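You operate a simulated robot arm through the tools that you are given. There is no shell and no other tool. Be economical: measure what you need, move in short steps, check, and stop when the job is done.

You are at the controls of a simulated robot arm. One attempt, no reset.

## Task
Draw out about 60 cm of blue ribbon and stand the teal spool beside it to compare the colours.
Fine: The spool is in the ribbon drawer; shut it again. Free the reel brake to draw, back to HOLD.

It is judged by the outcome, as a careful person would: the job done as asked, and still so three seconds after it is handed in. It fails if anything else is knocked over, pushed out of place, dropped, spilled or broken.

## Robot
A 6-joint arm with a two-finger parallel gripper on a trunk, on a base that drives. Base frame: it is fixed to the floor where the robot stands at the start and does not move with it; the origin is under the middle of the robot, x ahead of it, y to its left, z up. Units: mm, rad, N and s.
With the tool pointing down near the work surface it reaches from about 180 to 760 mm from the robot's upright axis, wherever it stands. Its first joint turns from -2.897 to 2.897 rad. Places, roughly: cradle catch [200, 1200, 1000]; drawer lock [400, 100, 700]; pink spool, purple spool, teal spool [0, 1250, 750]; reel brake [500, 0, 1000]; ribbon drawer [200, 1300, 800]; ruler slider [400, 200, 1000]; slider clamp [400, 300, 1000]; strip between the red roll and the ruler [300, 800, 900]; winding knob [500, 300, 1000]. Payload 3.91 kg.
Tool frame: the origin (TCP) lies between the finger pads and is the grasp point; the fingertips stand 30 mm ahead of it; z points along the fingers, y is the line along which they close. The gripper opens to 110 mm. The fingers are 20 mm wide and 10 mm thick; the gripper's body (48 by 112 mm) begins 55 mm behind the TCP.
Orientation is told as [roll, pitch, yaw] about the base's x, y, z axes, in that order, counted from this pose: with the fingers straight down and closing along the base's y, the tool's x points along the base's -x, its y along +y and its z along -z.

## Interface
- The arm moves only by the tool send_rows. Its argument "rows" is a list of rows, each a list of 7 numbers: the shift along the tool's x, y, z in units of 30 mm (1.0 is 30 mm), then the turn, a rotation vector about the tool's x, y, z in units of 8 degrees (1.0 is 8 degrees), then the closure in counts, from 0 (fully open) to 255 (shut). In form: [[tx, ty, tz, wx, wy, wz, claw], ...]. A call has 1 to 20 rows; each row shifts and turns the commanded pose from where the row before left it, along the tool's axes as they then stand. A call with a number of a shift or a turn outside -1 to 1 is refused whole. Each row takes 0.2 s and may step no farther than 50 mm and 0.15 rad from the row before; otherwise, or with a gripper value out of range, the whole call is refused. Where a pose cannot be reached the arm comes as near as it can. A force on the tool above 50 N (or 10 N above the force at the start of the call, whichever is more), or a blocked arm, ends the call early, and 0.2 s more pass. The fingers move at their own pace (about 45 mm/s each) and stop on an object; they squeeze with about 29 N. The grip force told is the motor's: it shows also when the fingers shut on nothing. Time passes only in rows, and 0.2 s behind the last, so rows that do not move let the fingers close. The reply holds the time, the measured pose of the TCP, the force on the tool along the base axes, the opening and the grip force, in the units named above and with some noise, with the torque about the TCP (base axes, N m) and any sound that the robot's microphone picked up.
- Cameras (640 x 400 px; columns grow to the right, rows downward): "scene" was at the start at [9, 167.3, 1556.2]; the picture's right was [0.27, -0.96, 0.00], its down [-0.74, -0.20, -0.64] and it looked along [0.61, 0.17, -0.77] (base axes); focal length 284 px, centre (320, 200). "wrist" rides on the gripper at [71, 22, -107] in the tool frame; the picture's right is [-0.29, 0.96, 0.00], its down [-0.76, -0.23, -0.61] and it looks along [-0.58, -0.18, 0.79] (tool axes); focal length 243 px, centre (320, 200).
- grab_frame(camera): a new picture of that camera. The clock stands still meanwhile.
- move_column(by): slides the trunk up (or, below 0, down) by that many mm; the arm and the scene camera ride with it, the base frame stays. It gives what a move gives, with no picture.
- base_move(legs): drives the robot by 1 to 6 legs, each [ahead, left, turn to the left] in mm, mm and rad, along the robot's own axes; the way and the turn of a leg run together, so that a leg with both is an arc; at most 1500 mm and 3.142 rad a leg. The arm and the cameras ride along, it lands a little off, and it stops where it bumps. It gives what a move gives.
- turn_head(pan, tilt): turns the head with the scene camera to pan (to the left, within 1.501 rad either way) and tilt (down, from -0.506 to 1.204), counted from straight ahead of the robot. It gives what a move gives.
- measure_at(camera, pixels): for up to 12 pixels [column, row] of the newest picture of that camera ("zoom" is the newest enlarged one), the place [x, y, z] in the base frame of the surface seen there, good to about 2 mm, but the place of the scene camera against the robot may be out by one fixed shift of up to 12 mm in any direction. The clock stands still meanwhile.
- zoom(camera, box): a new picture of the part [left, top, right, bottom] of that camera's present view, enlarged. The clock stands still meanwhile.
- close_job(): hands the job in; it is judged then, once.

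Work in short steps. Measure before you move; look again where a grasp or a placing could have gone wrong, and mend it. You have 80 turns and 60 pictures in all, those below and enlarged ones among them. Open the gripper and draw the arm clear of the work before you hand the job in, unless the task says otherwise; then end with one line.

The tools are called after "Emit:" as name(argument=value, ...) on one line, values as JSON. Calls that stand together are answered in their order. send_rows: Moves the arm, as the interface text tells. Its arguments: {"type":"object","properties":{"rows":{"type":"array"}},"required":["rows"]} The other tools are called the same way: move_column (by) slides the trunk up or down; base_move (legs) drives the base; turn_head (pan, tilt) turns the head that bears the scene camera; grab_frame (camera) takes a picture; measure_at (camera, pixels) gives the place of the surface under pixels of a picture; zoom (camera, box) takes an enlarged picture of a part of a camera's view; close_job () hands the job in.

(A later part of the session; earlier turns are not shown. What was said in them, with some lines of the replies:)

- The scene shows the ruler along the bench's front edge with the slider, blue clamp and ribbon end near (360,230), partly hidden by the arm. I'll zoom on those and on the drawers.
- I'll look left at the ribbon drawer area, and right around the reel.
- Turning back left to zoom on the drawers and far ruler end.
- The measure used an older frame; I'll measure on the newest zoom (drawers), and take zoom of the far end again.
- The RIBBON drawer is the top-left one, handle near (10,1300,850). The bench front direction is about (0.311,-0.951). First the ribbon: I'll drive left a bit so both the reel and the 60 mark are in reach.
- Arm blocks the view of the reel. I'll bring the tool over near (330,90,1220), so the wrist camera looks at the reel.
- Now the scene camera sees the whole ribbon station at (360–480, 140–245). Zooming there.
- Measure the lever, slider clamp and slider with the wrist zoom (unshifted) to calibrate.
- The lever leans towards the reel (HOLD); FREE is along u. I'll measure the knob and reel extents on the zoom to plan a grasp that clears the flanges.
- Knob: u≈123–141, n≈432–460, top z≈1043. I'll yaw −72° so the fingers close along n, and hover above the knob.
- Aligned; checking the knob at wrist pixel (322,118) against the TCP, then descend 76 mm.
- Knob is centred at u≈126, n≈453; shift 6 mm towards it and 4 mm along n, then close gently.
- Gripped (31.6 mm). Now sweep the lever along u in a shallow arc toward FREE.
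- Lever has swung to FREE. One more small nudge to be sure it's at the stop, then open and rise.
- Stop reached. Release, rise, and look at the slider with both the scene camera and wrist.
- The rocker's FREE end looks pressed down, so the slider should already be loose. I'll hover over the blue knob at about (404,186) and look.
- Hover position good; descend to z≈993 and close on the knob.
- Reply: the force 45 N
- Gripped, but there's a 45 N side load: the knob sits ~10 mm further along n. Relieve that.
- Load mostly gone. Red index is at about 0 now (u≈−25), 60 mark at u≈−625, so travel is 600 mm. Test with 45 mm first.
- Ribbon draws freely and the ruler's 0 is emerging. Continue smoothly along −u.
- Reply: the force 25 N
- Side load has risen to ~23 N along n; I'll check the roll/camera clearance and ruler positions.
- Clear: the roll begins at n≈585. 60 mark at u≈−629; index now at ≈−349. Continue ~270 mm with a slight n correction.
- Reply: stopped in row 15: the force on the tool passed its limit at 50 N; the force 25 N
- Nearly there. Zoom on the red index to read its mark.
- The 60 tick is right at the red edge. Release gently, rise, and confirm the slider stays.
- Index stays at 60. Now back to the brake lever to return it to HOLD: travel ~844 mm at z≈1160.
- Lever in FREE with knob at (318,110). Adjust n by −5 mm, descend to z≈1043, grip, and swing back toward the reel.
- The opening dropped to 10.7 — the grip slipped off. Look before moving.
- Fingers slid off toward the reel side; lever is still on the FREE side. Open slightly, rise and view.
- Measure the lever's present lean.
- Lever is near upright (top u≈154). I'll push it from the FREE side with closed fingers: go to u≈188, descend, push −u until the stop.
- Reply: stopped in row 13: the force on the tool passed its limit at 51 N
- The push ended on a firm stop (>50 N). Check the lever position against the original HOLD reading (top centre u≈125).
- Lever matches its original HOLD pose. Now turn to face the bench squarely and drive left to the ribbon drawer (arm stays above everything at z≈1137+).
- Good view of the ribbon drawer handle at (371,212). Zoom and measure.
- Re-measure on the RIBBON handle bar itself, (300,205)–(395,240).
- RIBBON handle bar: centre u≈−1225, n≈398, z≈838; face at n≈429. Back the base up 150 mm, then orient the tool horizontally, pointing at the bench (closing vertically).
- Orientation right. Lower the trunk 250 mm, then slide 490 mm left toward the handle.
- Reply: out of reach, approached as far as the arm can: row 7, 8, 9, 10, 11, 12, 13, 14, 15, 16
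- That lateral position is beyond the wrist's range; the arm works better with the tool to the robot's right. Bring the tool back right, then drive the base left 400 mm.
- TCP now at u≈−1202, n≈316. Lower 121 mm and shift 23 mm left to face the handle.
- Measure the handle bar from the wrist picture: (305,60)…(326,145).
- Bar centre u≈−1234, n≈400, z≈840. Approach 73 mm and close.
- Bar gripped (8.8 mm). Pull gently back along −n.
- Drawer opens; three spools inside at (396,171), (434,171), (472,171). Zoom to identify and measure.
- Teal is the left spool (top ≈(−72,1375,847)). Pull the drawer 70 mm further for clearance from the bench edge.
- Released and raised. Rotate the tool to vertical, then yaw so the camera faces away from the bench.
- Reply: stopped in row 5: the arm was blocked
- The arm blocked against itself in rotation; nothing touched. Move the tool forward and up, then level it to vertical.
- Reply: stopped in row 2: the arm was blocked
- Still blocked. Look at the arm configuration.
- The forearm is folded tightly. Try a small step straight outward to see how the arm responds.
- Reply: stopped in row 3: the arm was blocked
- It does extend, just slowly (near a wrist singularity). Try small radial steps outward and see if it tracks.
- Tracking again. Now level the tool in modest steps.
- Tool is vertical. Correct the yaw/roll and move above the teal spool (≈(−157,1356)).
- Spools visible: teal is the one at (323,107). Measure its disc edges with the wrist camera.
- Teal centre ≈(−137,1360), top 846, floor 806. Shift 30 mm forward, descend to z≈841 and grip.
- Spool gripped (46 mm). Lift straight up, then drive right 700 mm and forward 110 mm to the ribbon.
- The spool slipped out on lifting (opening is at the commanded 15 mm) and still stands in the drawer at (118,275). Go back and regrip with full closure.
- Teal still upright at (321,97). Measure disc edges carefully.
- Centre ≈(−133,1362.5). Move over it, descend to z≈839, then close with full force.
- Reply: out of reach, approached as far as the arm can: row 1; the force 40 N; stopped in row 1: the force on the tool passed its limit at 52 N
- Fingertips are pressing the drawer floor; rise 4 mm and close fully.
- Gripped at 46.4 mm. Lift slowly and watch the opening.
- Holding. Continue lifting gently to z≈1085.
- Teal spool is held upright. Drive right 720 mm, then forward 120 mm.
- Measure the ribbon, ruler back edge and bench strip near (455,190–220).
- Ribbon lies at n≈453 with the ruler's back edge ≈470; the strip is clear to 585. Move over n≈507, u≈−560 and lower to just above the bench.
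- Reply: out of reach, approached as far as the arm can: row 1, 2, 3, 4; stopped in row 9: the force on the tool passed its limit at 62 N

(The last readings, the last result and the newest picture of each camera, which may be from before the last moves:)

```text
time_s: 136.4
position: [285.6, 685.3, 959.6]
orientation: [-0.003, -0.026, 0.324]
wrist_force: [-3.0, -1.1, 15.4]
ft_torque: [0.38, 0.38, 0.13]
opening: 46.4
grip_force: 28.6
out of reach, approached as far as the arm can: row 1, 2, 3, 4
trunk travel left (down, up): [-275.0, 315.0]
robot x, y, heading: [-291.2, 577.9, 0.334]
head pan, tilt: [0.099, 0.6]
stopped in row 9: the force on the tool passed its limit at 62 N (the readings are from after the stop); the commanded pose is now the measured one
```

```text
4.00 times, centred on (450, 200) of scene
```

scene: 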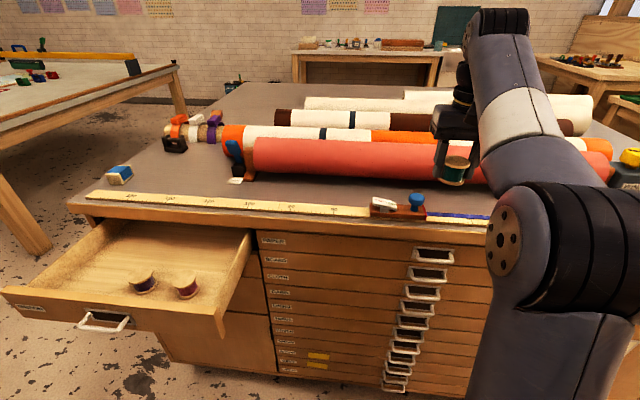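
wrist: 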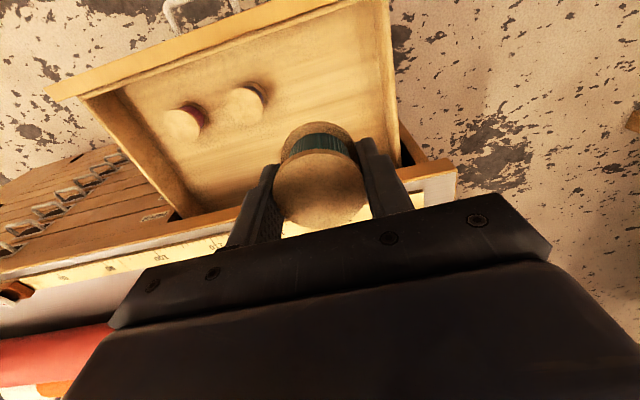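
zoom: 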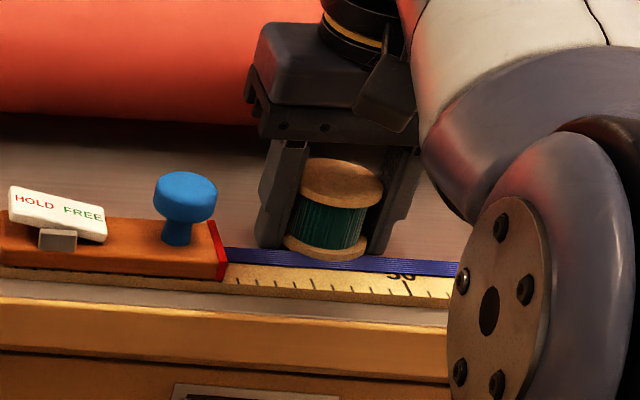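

The arm fell short (n≈485), so the spool touches too near the ribbon/ruler edge. Lift, drive forward 60 mm, and check the position.

Emit:
send_rows(rows=[[0, 0, -0.5, 0, 0, 0, 255], [0, 0, -0.8, 0, 0, 0, 255], [0, 0, -0.8, 0, 0, 0, 255], [0, 0, 0, 0, 0, 0, 255]])

Emit:
base_move(legs=[[60, 0, 0]])

Emit:
send_rows(rows=[[0, 0, 0, 0, 0.15, 0, 255], [0, 0, 0, 0, 0, 0, 255]])

```text
time_s: 137.4
position: [285.5, 685.2, 1019.9]
orientation: [-0.004, -0.02, 0.323]
wrist_force: [0.3, -0.3, -0.5]
ft_torque: [0.01, 0.01, 0.0]
opening: 46.1
grip_force: 29.0
trunk travel left (down, up): [-275.0, 315.0]
robot x, y, heading: [-287.2, 579.2, 0.326]
head pan, tilt: [0.099, 0.6]
```

```text
time_s: 138.4
position: [341.8, 705.0, 1019.4]
orientation: [-0.004, -0.022, 0.324]
wrist_force: [-0.2, 0.2, -0.2]
ft_torque: [0.05, 0.0, 0.01]
opening: 46.2
grip_force: 28.6
trunk travel left (down, up): [-275.0, 315.0]
robot x, y, heading: [-235.5, 593.1, 0.328]
head pan, tilt: [0.099, 0.6]
```

```text
time_s: 139.0
position: [342.5, 705.8, 1020.5]
orientation: [-0.004, -0.001, 0.324]
wrist_force: [-0.6, -0.2, 0.2]
ft_torque: [0.03, -0.04, 0.03]
opening: 46.2
grip_force: 29.2
trunk travel left (down, up): [-275.0, 315.0]
robot x, y, heading: [-235.6, 598.2, 0.332]
head pan, tilt: [0.099, 0.6]
```

n≈545 now; pull back 36 mm to n≈509, lower to z≈963, then release.

Emit:
send_rows(rows=[[0.6, 0, 0, 0, 0, 0, 255], [0.6, 0, 0, 0, 0, 0, 255], [0, 0, 0.6, 0, 0, 0, 255], [0, 0, 0.6, 0, 0, 0, 255], [0, 0, 0.4, 0, 0, 0, 255], [0, 0, 0.2, 0, 0, 0, 255], [0, 0, 0.06, 0, 0, 0, 255], [0, 0, 0.06, 0, 0, 0, 255], [0, 0, 0, 0, 0, 0, 255]])

Emit:
zoom(camera="scene", box=[370, 150, 530, 250])

```text
time_s: 141.0
position: [306.4, 693.9, 962.6]
orientation: [-0.004, 0.0, 0.325]
wrist_force: [1.0, 0.1, -0.4]
ft_torque: [0.01, 0.0, 0.01]
opening: 45.9
grip_force: 29.0
trunk travel left (down, up): [-275.0, 315.0]
robot x, y, heading: [-238.4, 599.9, 0.327]
head pan, tilt: [0.099, 0.6]
```

```text
4.00 times, centred on (450, 200) of scene
```

zoom: 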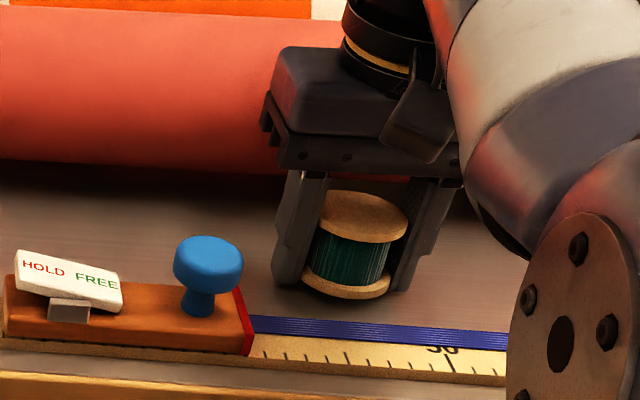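

Good spot, not yet touching. Lower in 1.5 mm steps, then open.

Emit:
send_rows(rows=[[0, 0, 0.05, 0, 0, 0, 255], [0, 0, 0, 0, 0, 0, 255]])

Emit:
send_rows(rows=[[0, 0, 0.04, 0, 0, 0, 255], [0, 0, 0, 0, 0, 0, 255]])

```text
time_s: 141.6
position: [308.1, 693.8, 961.3]
orientation: [-0.003, -0.002, 0.324]
wrist_force: [-0.4, -0.4, -0.5]
ft_torque: [-0.05, 0.03, -0.02]
opening: 46.4
grip_force: 28.7
trunk travel left (down, up): [-275.0, 315.0]
robot x, y, heading: [-239.3, 597.6, 0.33]
head pan, tilt: [0.099, 0.6]
```

```text
time_s: 142.2
position: [306.6, 693.6, 959.2]
orientation: [-0.004, -0.001, 0.325]
wrist_force: [-0.1, 1.8, 4.5]
ft_torque: [0.17, 0.02, 0.0]
opening: 46.1
grip_force: 29.0
trunk travel left (down, up): [-275.0, 315.0]
robot x, y, heading: [-236.6, 597.8, 0.329]
head pan, tilt: [0.099, 0.6]
```

Contact (4.5 N). Release slowly and rise.

Emit:
send_rows(rows=[[0, 0, 0, 0, 0, 0, 140], [0, 0, 0, 0, 0, 0, 110], [0, 0, 0, 0, 0, 0, 100], [0, 0, 0, 0, 0, 0, 100], [0, 0, -0.3, 0, 0, 0, 100], [0, 0, -0.7, 0, 0, 0, 100], [0, 0, -0.9, 0, 0, 0, 100], [0, 0, -0.9, 0, 0, 0, 100], [0, 0, -0.9, 0, 0, 0, 100], [0, 0, -0.9, 0, 0, 0, 100], [0, 0, 0, 0, 0, 0, 100]])

Emit:
zoom(camera="scene", box=[370, 150, 530, 250])

```text
time_s: 144.6
position: [294.7, 691.8, 1074.2]
orientation: [-0.003, -0.005, 0.324]
wrist_force: [-0.3, 0.3, -0.3]
ft_torque: [0.0, 0.05, -0.01]
opening: 66.8
grip_force: 0.1
out of reach, approached as far as the arm can: row 10
trunk travel left (down, up): [-275.0, 315.0]
robot x, y, heading: [-238.2, 594.6, 0.33]
head pan, tilt: [0.099, 0.6]
```

```text
4.00 times, centred on (450, 200) of scene
```

zoom: 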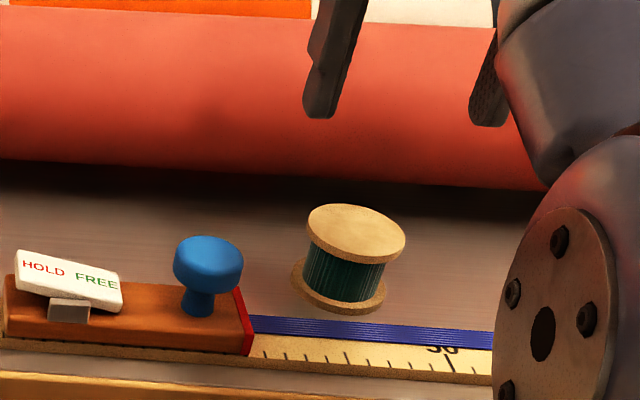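

Spool stands beside the ribbon. Now close the drawer: back off and drive left so the tool is in front of the handle (u≈−1235), out beyond the drawer front.

Emit:
base_move(legs=[[-300, 0, -0.012], [0, 669, 0]])

Emit:
send_rows(rows=[[0.8, 0, 0, 0, 0, 0, 255], [0.8, 0, 0, 0, 0, 0, 255], [0.8, 0, 0, 0, 0, 0, 255], [0.4, 0, 0, 0, 0, 0, 255], [0, 0, 0, 0, -0.9, 0, 255], [0, 0, 0, 0, -0.9, 0, 255], [0, 0, 0, 0, -0.9, 0, 255], [0, 0, 0, 0, -0.9, 0, 255], [0, 0, 0, 0, 0, 0, 255]])

Emit:
turn_head(pan=0.0, tilt=0.8)

Emit:
grab_frame(camera="scene")

```text
time_s: 149.9
position: [-179.0, 1239.8, 1073.4]
orientation: [-0.005, -0.004, 0.364]
wrist_force: [0.5, -0.6, -0.3]
ft_torque: [0.08, 0.03, -0.04]
opening: 66.7
grip_force: 0.1
trunk travel left (down, up): [-275.0, 315.0]
robot x, y, heading: [-708.3, 1126.5, 0.369]
head pan, tilt: [0.099, 0.6]
```

```text
time_s: 151.9
position: [-257.7, 1208.9, 1072.4]
orientation: [-0.003, -0.508, 0.366]
wrist_force: [0.1, 0.2, -0.5]
ft_torque: [0.01, 0.01, 0.01]
opening: 0.0
grip_force: 29.1
trunk travel left (down, up): [-275.0, 315.0]
robot x, y, heading: [-702.9, 1123.2, 0.369]
head pan, tilt: [0.099, 0.6]
```

```text
time_s: 152.6
position: [-257.2, 1209.2, 1071.9]
orientation: [-0.003, -0.508, 0.367]
wrist_force: [-0.3, -0.8, 0.0]
ft_torque: [0.01, 0.02, -0.03]
opening: 0.1
grip_force: 28.9
trunk travel left (down, up): [-275.0, 315.0]
robot x, y, heading: [-704.4, 1120.1, 0.366]
head pan, tilt: [0.0, 0.799]
```

```text
4 pictures are left
```

scene: 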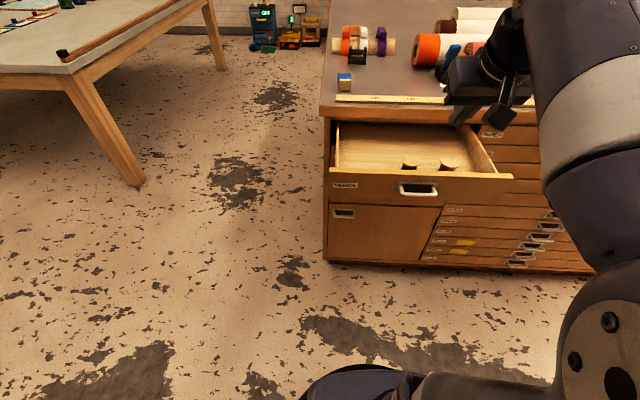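

Measure the handle bar at (418,192).

Emit:
measure_at(camera="scene", pixels=[[418, 193], [405, 193], [432, 193], [418, 191], [418, 195], [418, 178], [380, 180]])

```text
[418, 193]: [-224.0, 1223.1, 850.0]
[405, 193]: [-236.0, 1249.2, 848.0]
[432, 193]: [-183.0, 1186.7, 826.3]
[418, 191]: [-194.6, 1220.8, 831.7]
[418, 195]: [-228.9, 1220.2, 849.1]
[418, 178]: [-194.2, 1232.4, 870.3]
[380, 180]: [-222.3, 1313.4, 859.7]
```

Bar at u≈−1236, n≈168. Retreat 20 mm, then descend 220 mm with the tilted, closed fingers.

Emit:
send_rows(rows=[[0.58, 0, -0.32, 0, 0, 0, 255], [0.44, 0.1, 0.8, 0, 0, 0, 255], [0.44, 0.1, 0.8, 0, 0, 0, 255], [0.44, 0, 0.8, 0, 0, 0, 255], [0.44, 0, 0.8, 0, 0, 0, 255], [0.44, 0, 0.8, 0, 0, 0, 255], [0.44, 0, 0.8, 0, 0, 0, 255], [0.44, 0, 0.8, 0, 0, 0, 255], [0.44, 0, 0.8, 0, 0, 0, 255], [0, 0, 0, 0, 0, 0, 255]])

```text
time_s: 154.8
position: [-277.7, 1207.4, 854.3]
orientation: [-0.003, -0.509, 0.365]
wrist_force: [0.2, -1.2, -0.6]
ft_torque: [0.01, 0.0, -0.01]
opening: 0.0
grip_force: 28.6
trunk travel left (down, up): [-275.0, 315.0]
robot x, y, heading: [-702.7, 1123.5, 0.369]
head pan, tilt: [0.0, 0.799]
```

Now push forward with the arm in 15–20 mm steps.

Emit:
send_rows(rows=[[-0.45, 0, 0.25, 0, 0, 0, 255], [-0.45, 0, 0.25, 0, 0, 0, 255], [-0.45, 0, 0.25, 0, 0, 0, 255], [-0.45, 0, 0.25, 0, 0, 0, 255], [-0.45, 0, 0.25, 0, 0, 0, 255], [-0.45, 0, 0.25, 0, 0, 0, 255], [-0.45, 0, 0.25, 0, 0, 0, 255], [-0.45, 0, 0.25, 0, 0, 0, 255], [0, 0, 0, 0, 0, 0, 255]])

Emit:
zoom(camera="scene", box=[310, 90, 550, 240])

```text
time_s: 156.8
position: [-160.6, 1252.0, 855.6]
orientation: [-0.004, -0.506, 0.366]
wrist_force: [-0.9, -0.3, -0.7]
ft_torque: [-0.02, 0.01, -0.04]
opening: 0.0
grip_force: 29.0
trunk travel left (down, up): [-275.0, 315.0]
robot x, y, heading: [-707.1, 1125.7, 0.371]
head pan, tilt: [0.0, 0.799]
```

```text
2.67 times, centred on (430, 165) of scene
```

zoom: 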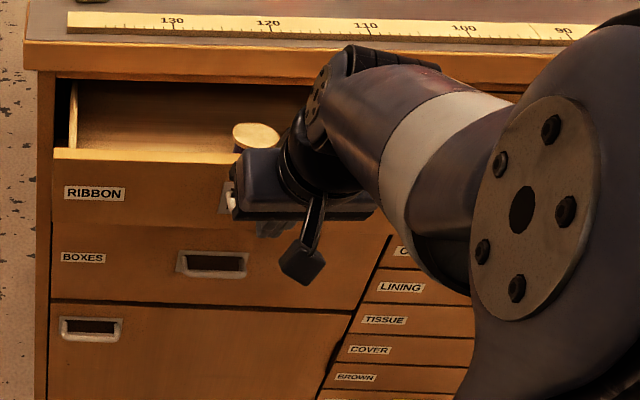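

Drawer is moving in. Continue pushing ~75 mm with the arm.

Emit:
send_rows(rows=[[-0.45, 0, 0.25, 0, 0, 0, 255], [-0.45, 0, 0.25, 0, 0, 0, 255], [-0.45, 0, 0.25, 0, 0, 0, 255], [-0.45, 0, 0.25, 0, 0, 0, 255], [-0.45, 0, 0.25, 0, 0, 0, 255], [0, 0, 0, 0, 0, 0, 255]])

Emit:
base_move(legs=[[40, 0, 0]])

```text
time_s: 158.2
position: [-91.0, 1279.2, 856.4]
orientation: [-0.004, -0.508, 0.366]
wrist_force: [0.2, 0.0, -0.5]
ft_torque: [-0.02, -0.01, 0.0]
opening: 0.1
grip_force: 29.0
trunk travel left (down, up): [-275.0, 315.0]
robot x, y, heading: [-707.1, 1121.1, 0.364]
head pan, tilt: [0.0, 0.799]
```

```text
time_s: 159.1
position: [-53.6, 1294.0, 856.0]
orientation: [-0.004, -0.509, 0.366]
wrist_force: [-0.6, -0.3, -0.3]
ft_torque: [0.0, 0.0, -0.01]
opening: 0.2
grip_force: 29.5
trunk travel left (down, up): [-275.0, 315.0]
robot x, y, heading: [-670.7, 1135.0, 0.368]
head pan, tilt: [0.0, 0.799]
```

Now n≈351; about 25–30 mm remain. Push with small arm steps until it meets resistance.

Emit:
send_rows(rows=[[-0.25, -0.05, 0.14, 0, 0, 0, 255], [-0.25, -0.05, 0.14, 0, 0, 0, 255], [-0.25, -0.05, 0.14, 0, 0, 0, 255], [-0.25, -0.05, 0.14, 0, 0, 0, 255], [-0.25, 0, 0.14, 0, 0, 0, 255], [0, 0, 0, 0, 0, 0, 255]])

```text
time_s: 160.3
position: [-19.9, 1299.1, 847.9]
orientation: [-0.003, -0.48, 0.367]
wrist_force: [-5.7, -1.8, -3.7]
ft_torque: [-0.04, 0.07, -0.05]
opening: 0.0
grip_force: 28.8
trunk travel left (down, up): [-275.0, 315.0]
robot x, y, heading: [-668.8, 1136.4, 0.367]
head pan, tilt: [0.0, 0.799]
stopped in row 5: the force on the tool passed its limit at 64 N (the readings are from after the stop); the commanded pose is now the measured one
```

Firm stop at n≈385. Back off and check that the drawer is shut.

Emit:
send_rows(rows=[[0.5, 0, -0.28, 0, 0, 0, 255], [0.7, 0, -0.39, 0, 0, 0, 255], [0.7, 0, -0.39, 0, 0, 0, 255], [0.7, 0, -0.39, 0, 0, 0, 255], [0.7, 0, -0.39, 0, 0, 0, 255], [0.7, 0, -0.39, 0, 0, 0, 255], [0, 0, 0, 0, 0, 0, 255]])

Emit:
base_move(legs=[[-200, 0, 0], [0, -250, 0]])

Emit:
turn_head(pan=0.3, tilt=0.55)

Emit:
grab_frame(camera="scene")

```text
time_s: 161.9
position: [-148.5, 1249.1, 853.7]
orientation: [-0.003, -0.484, 0.366]
wrist_force: [-0.1, -0.1, -0.4]
ft_torque: [0.01, 0.02, 0.0]
opening: 0.0
grip_force: 29.2
trunk travel left (down, up): [-275.0, 315.0]
robot x, y, heading: [-674.7, 1138.2, 0.368]
head pan, tilt: [0.0, 0.799]
```

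```text
time_s: 162.9
position: [-182.9, 1231.2, 853.2]
orientation: [-0.002, -0.485, 0.359]
wrist_force: [0.0, 0.2, -0.4]
ft_torque: [0.01, 0.02, -0.02]
opening: 0.0
grip_force: 29.3
trunk travel left (down, up): [-275.0, 315.0]
robot x, y, heading: [-704.0, 1120.0, 0.359]
head pan, tilt: [0.0, 0.799]
stopped in leg 1: the robot was blocked; the commanded pose is now the measured one
```

```text
time_s: 163.7
position: [-183.5, 1229.9, 853.5]
orientation: [-0.003, -0.484, 0.36]
wrist_force: [-0.6, 0.1, 0.0]
ft_torque: [-0.01, 0.0, 0.02]
opening: 0.0
grip_force: 29.3
trunk travel left (down, up): [-275.0, 315.0]
robot x, y, heading: [-703.1, 1119.0, 0.36]
head pan, tilt: [0.3, 0.55]
```

```text
2 pictures are left
```

scene: 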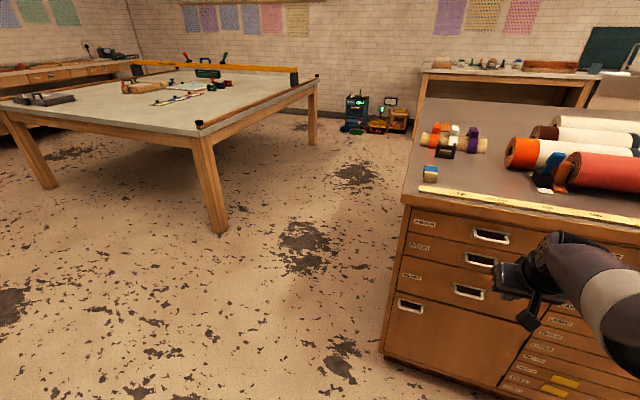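

The drawer looks flush; the base was blocked behind after 30 mm (I'll not back up more). Measure drawer faces to confirm the shut state.

Emit:
measure_at(camera="scene", pixels=[[450, 230], [455, 252], [455, 280], [430, 216], [530, 250], [490, 238], [480, 262], [560, 235]])

Emit:
zoom(camera="scene", box=[390, 180, 580, 310])

```text
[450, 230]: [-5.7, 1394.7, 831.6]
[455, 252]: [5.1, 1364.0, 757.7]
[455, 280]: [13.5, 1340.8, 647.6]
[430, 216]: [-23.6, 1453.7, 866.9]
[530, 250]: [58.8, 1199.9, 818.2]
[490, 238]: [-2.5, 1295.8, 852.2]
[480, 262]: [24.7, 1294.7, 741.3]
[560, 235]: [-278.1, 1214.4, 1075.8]
```

```text
3.08 times, centred on (485, 245) of scene
```

zoom: 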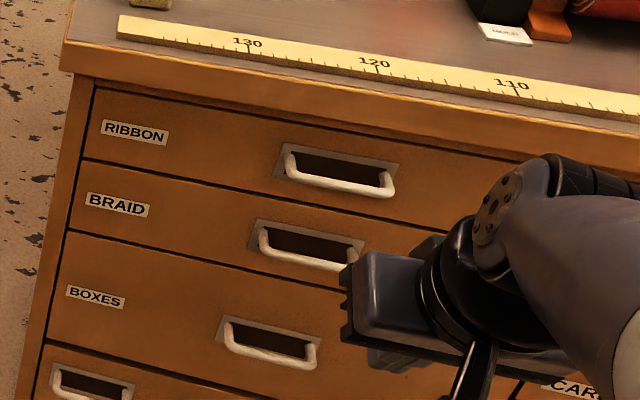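

Faces are flush (n≈428–429): drawer shut. Open the gripper, and take a last look at the ribbon, spool and brake.

Emit:
send_rows(rows=[[0, 0, 0, 0, 0, 0, 0], [0, 0, 0, 0, 0, 0, 0], [0, 0, 0, 0, 0, 0, 0], [0, 0, 0, 0, 0, 0, 0], [0, 0, 0, 0, 0, 0, 0], [0, 0, 0, 0, 0, 0, 0]])

Emit:
turn_head(pan=-0.75, tilt=0.4)

Emit:
grab_frame(camera="scene")

```text
time_s: 165.1
position: [-183.4, 1230.7, 853.9]
orientation: [-0.003, -0.485, 0.358]
wrist_force: [0.7, 1.4, -0.2]
ft_torque: [-0.03, 0.02, -0.02]
opening: 110.1
grip_force: 0.0
trunk travel left (down, up): [-275.0, 315.0]
robot x, y, heading: [-704.5, 1118.9, 0.358]
head pan, tilt: [0.3, 0.55]
```

```text
time_s: 166.4
position: [-183.3, 1229.9, 853.1]
orientation: [-0.003, -0.484, 0.36]
wrist_force: [-0.8, -0.6, 0.2]
ft_torque: [0.0, -0.02, 0.01]
opening: 110.1
grip_force: 0.1
trunk travel left (down, up): [-275.0, 315.0]
robot x, y, heading: [-703.3, 1120.7, 0.361]
head pan, tilt: [-0.75, 0.4]
```

```text
0 pictures are left
5 turns are left
```

scene: 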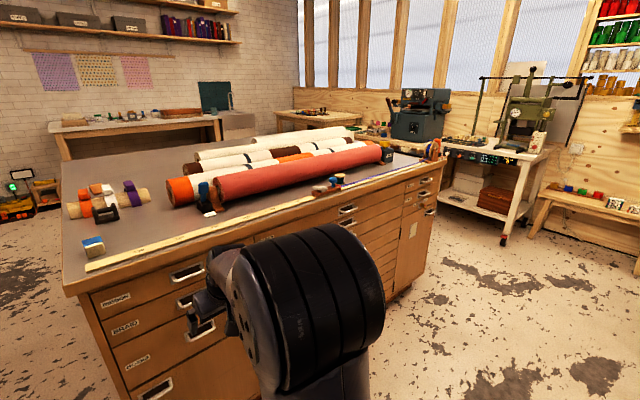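

The last picture shows the slider near the 60 mark, the ribbon drawn, the spool standing at about (333,180), the drawer shut and the gripper open and clear. Handing in.

Emit:
close_job()

```text
The job is handed in.
```

The job is handed in: about 60 cm of blue ribbon is drawn (index at the 60 mark), the reel brake is back on HOLD, the teal spool stands beside the ribbon, and the ribbon drawer is shut. Near the end the base stopped against something behind it that I couldn't see, so I didn't check whether anything there moved.
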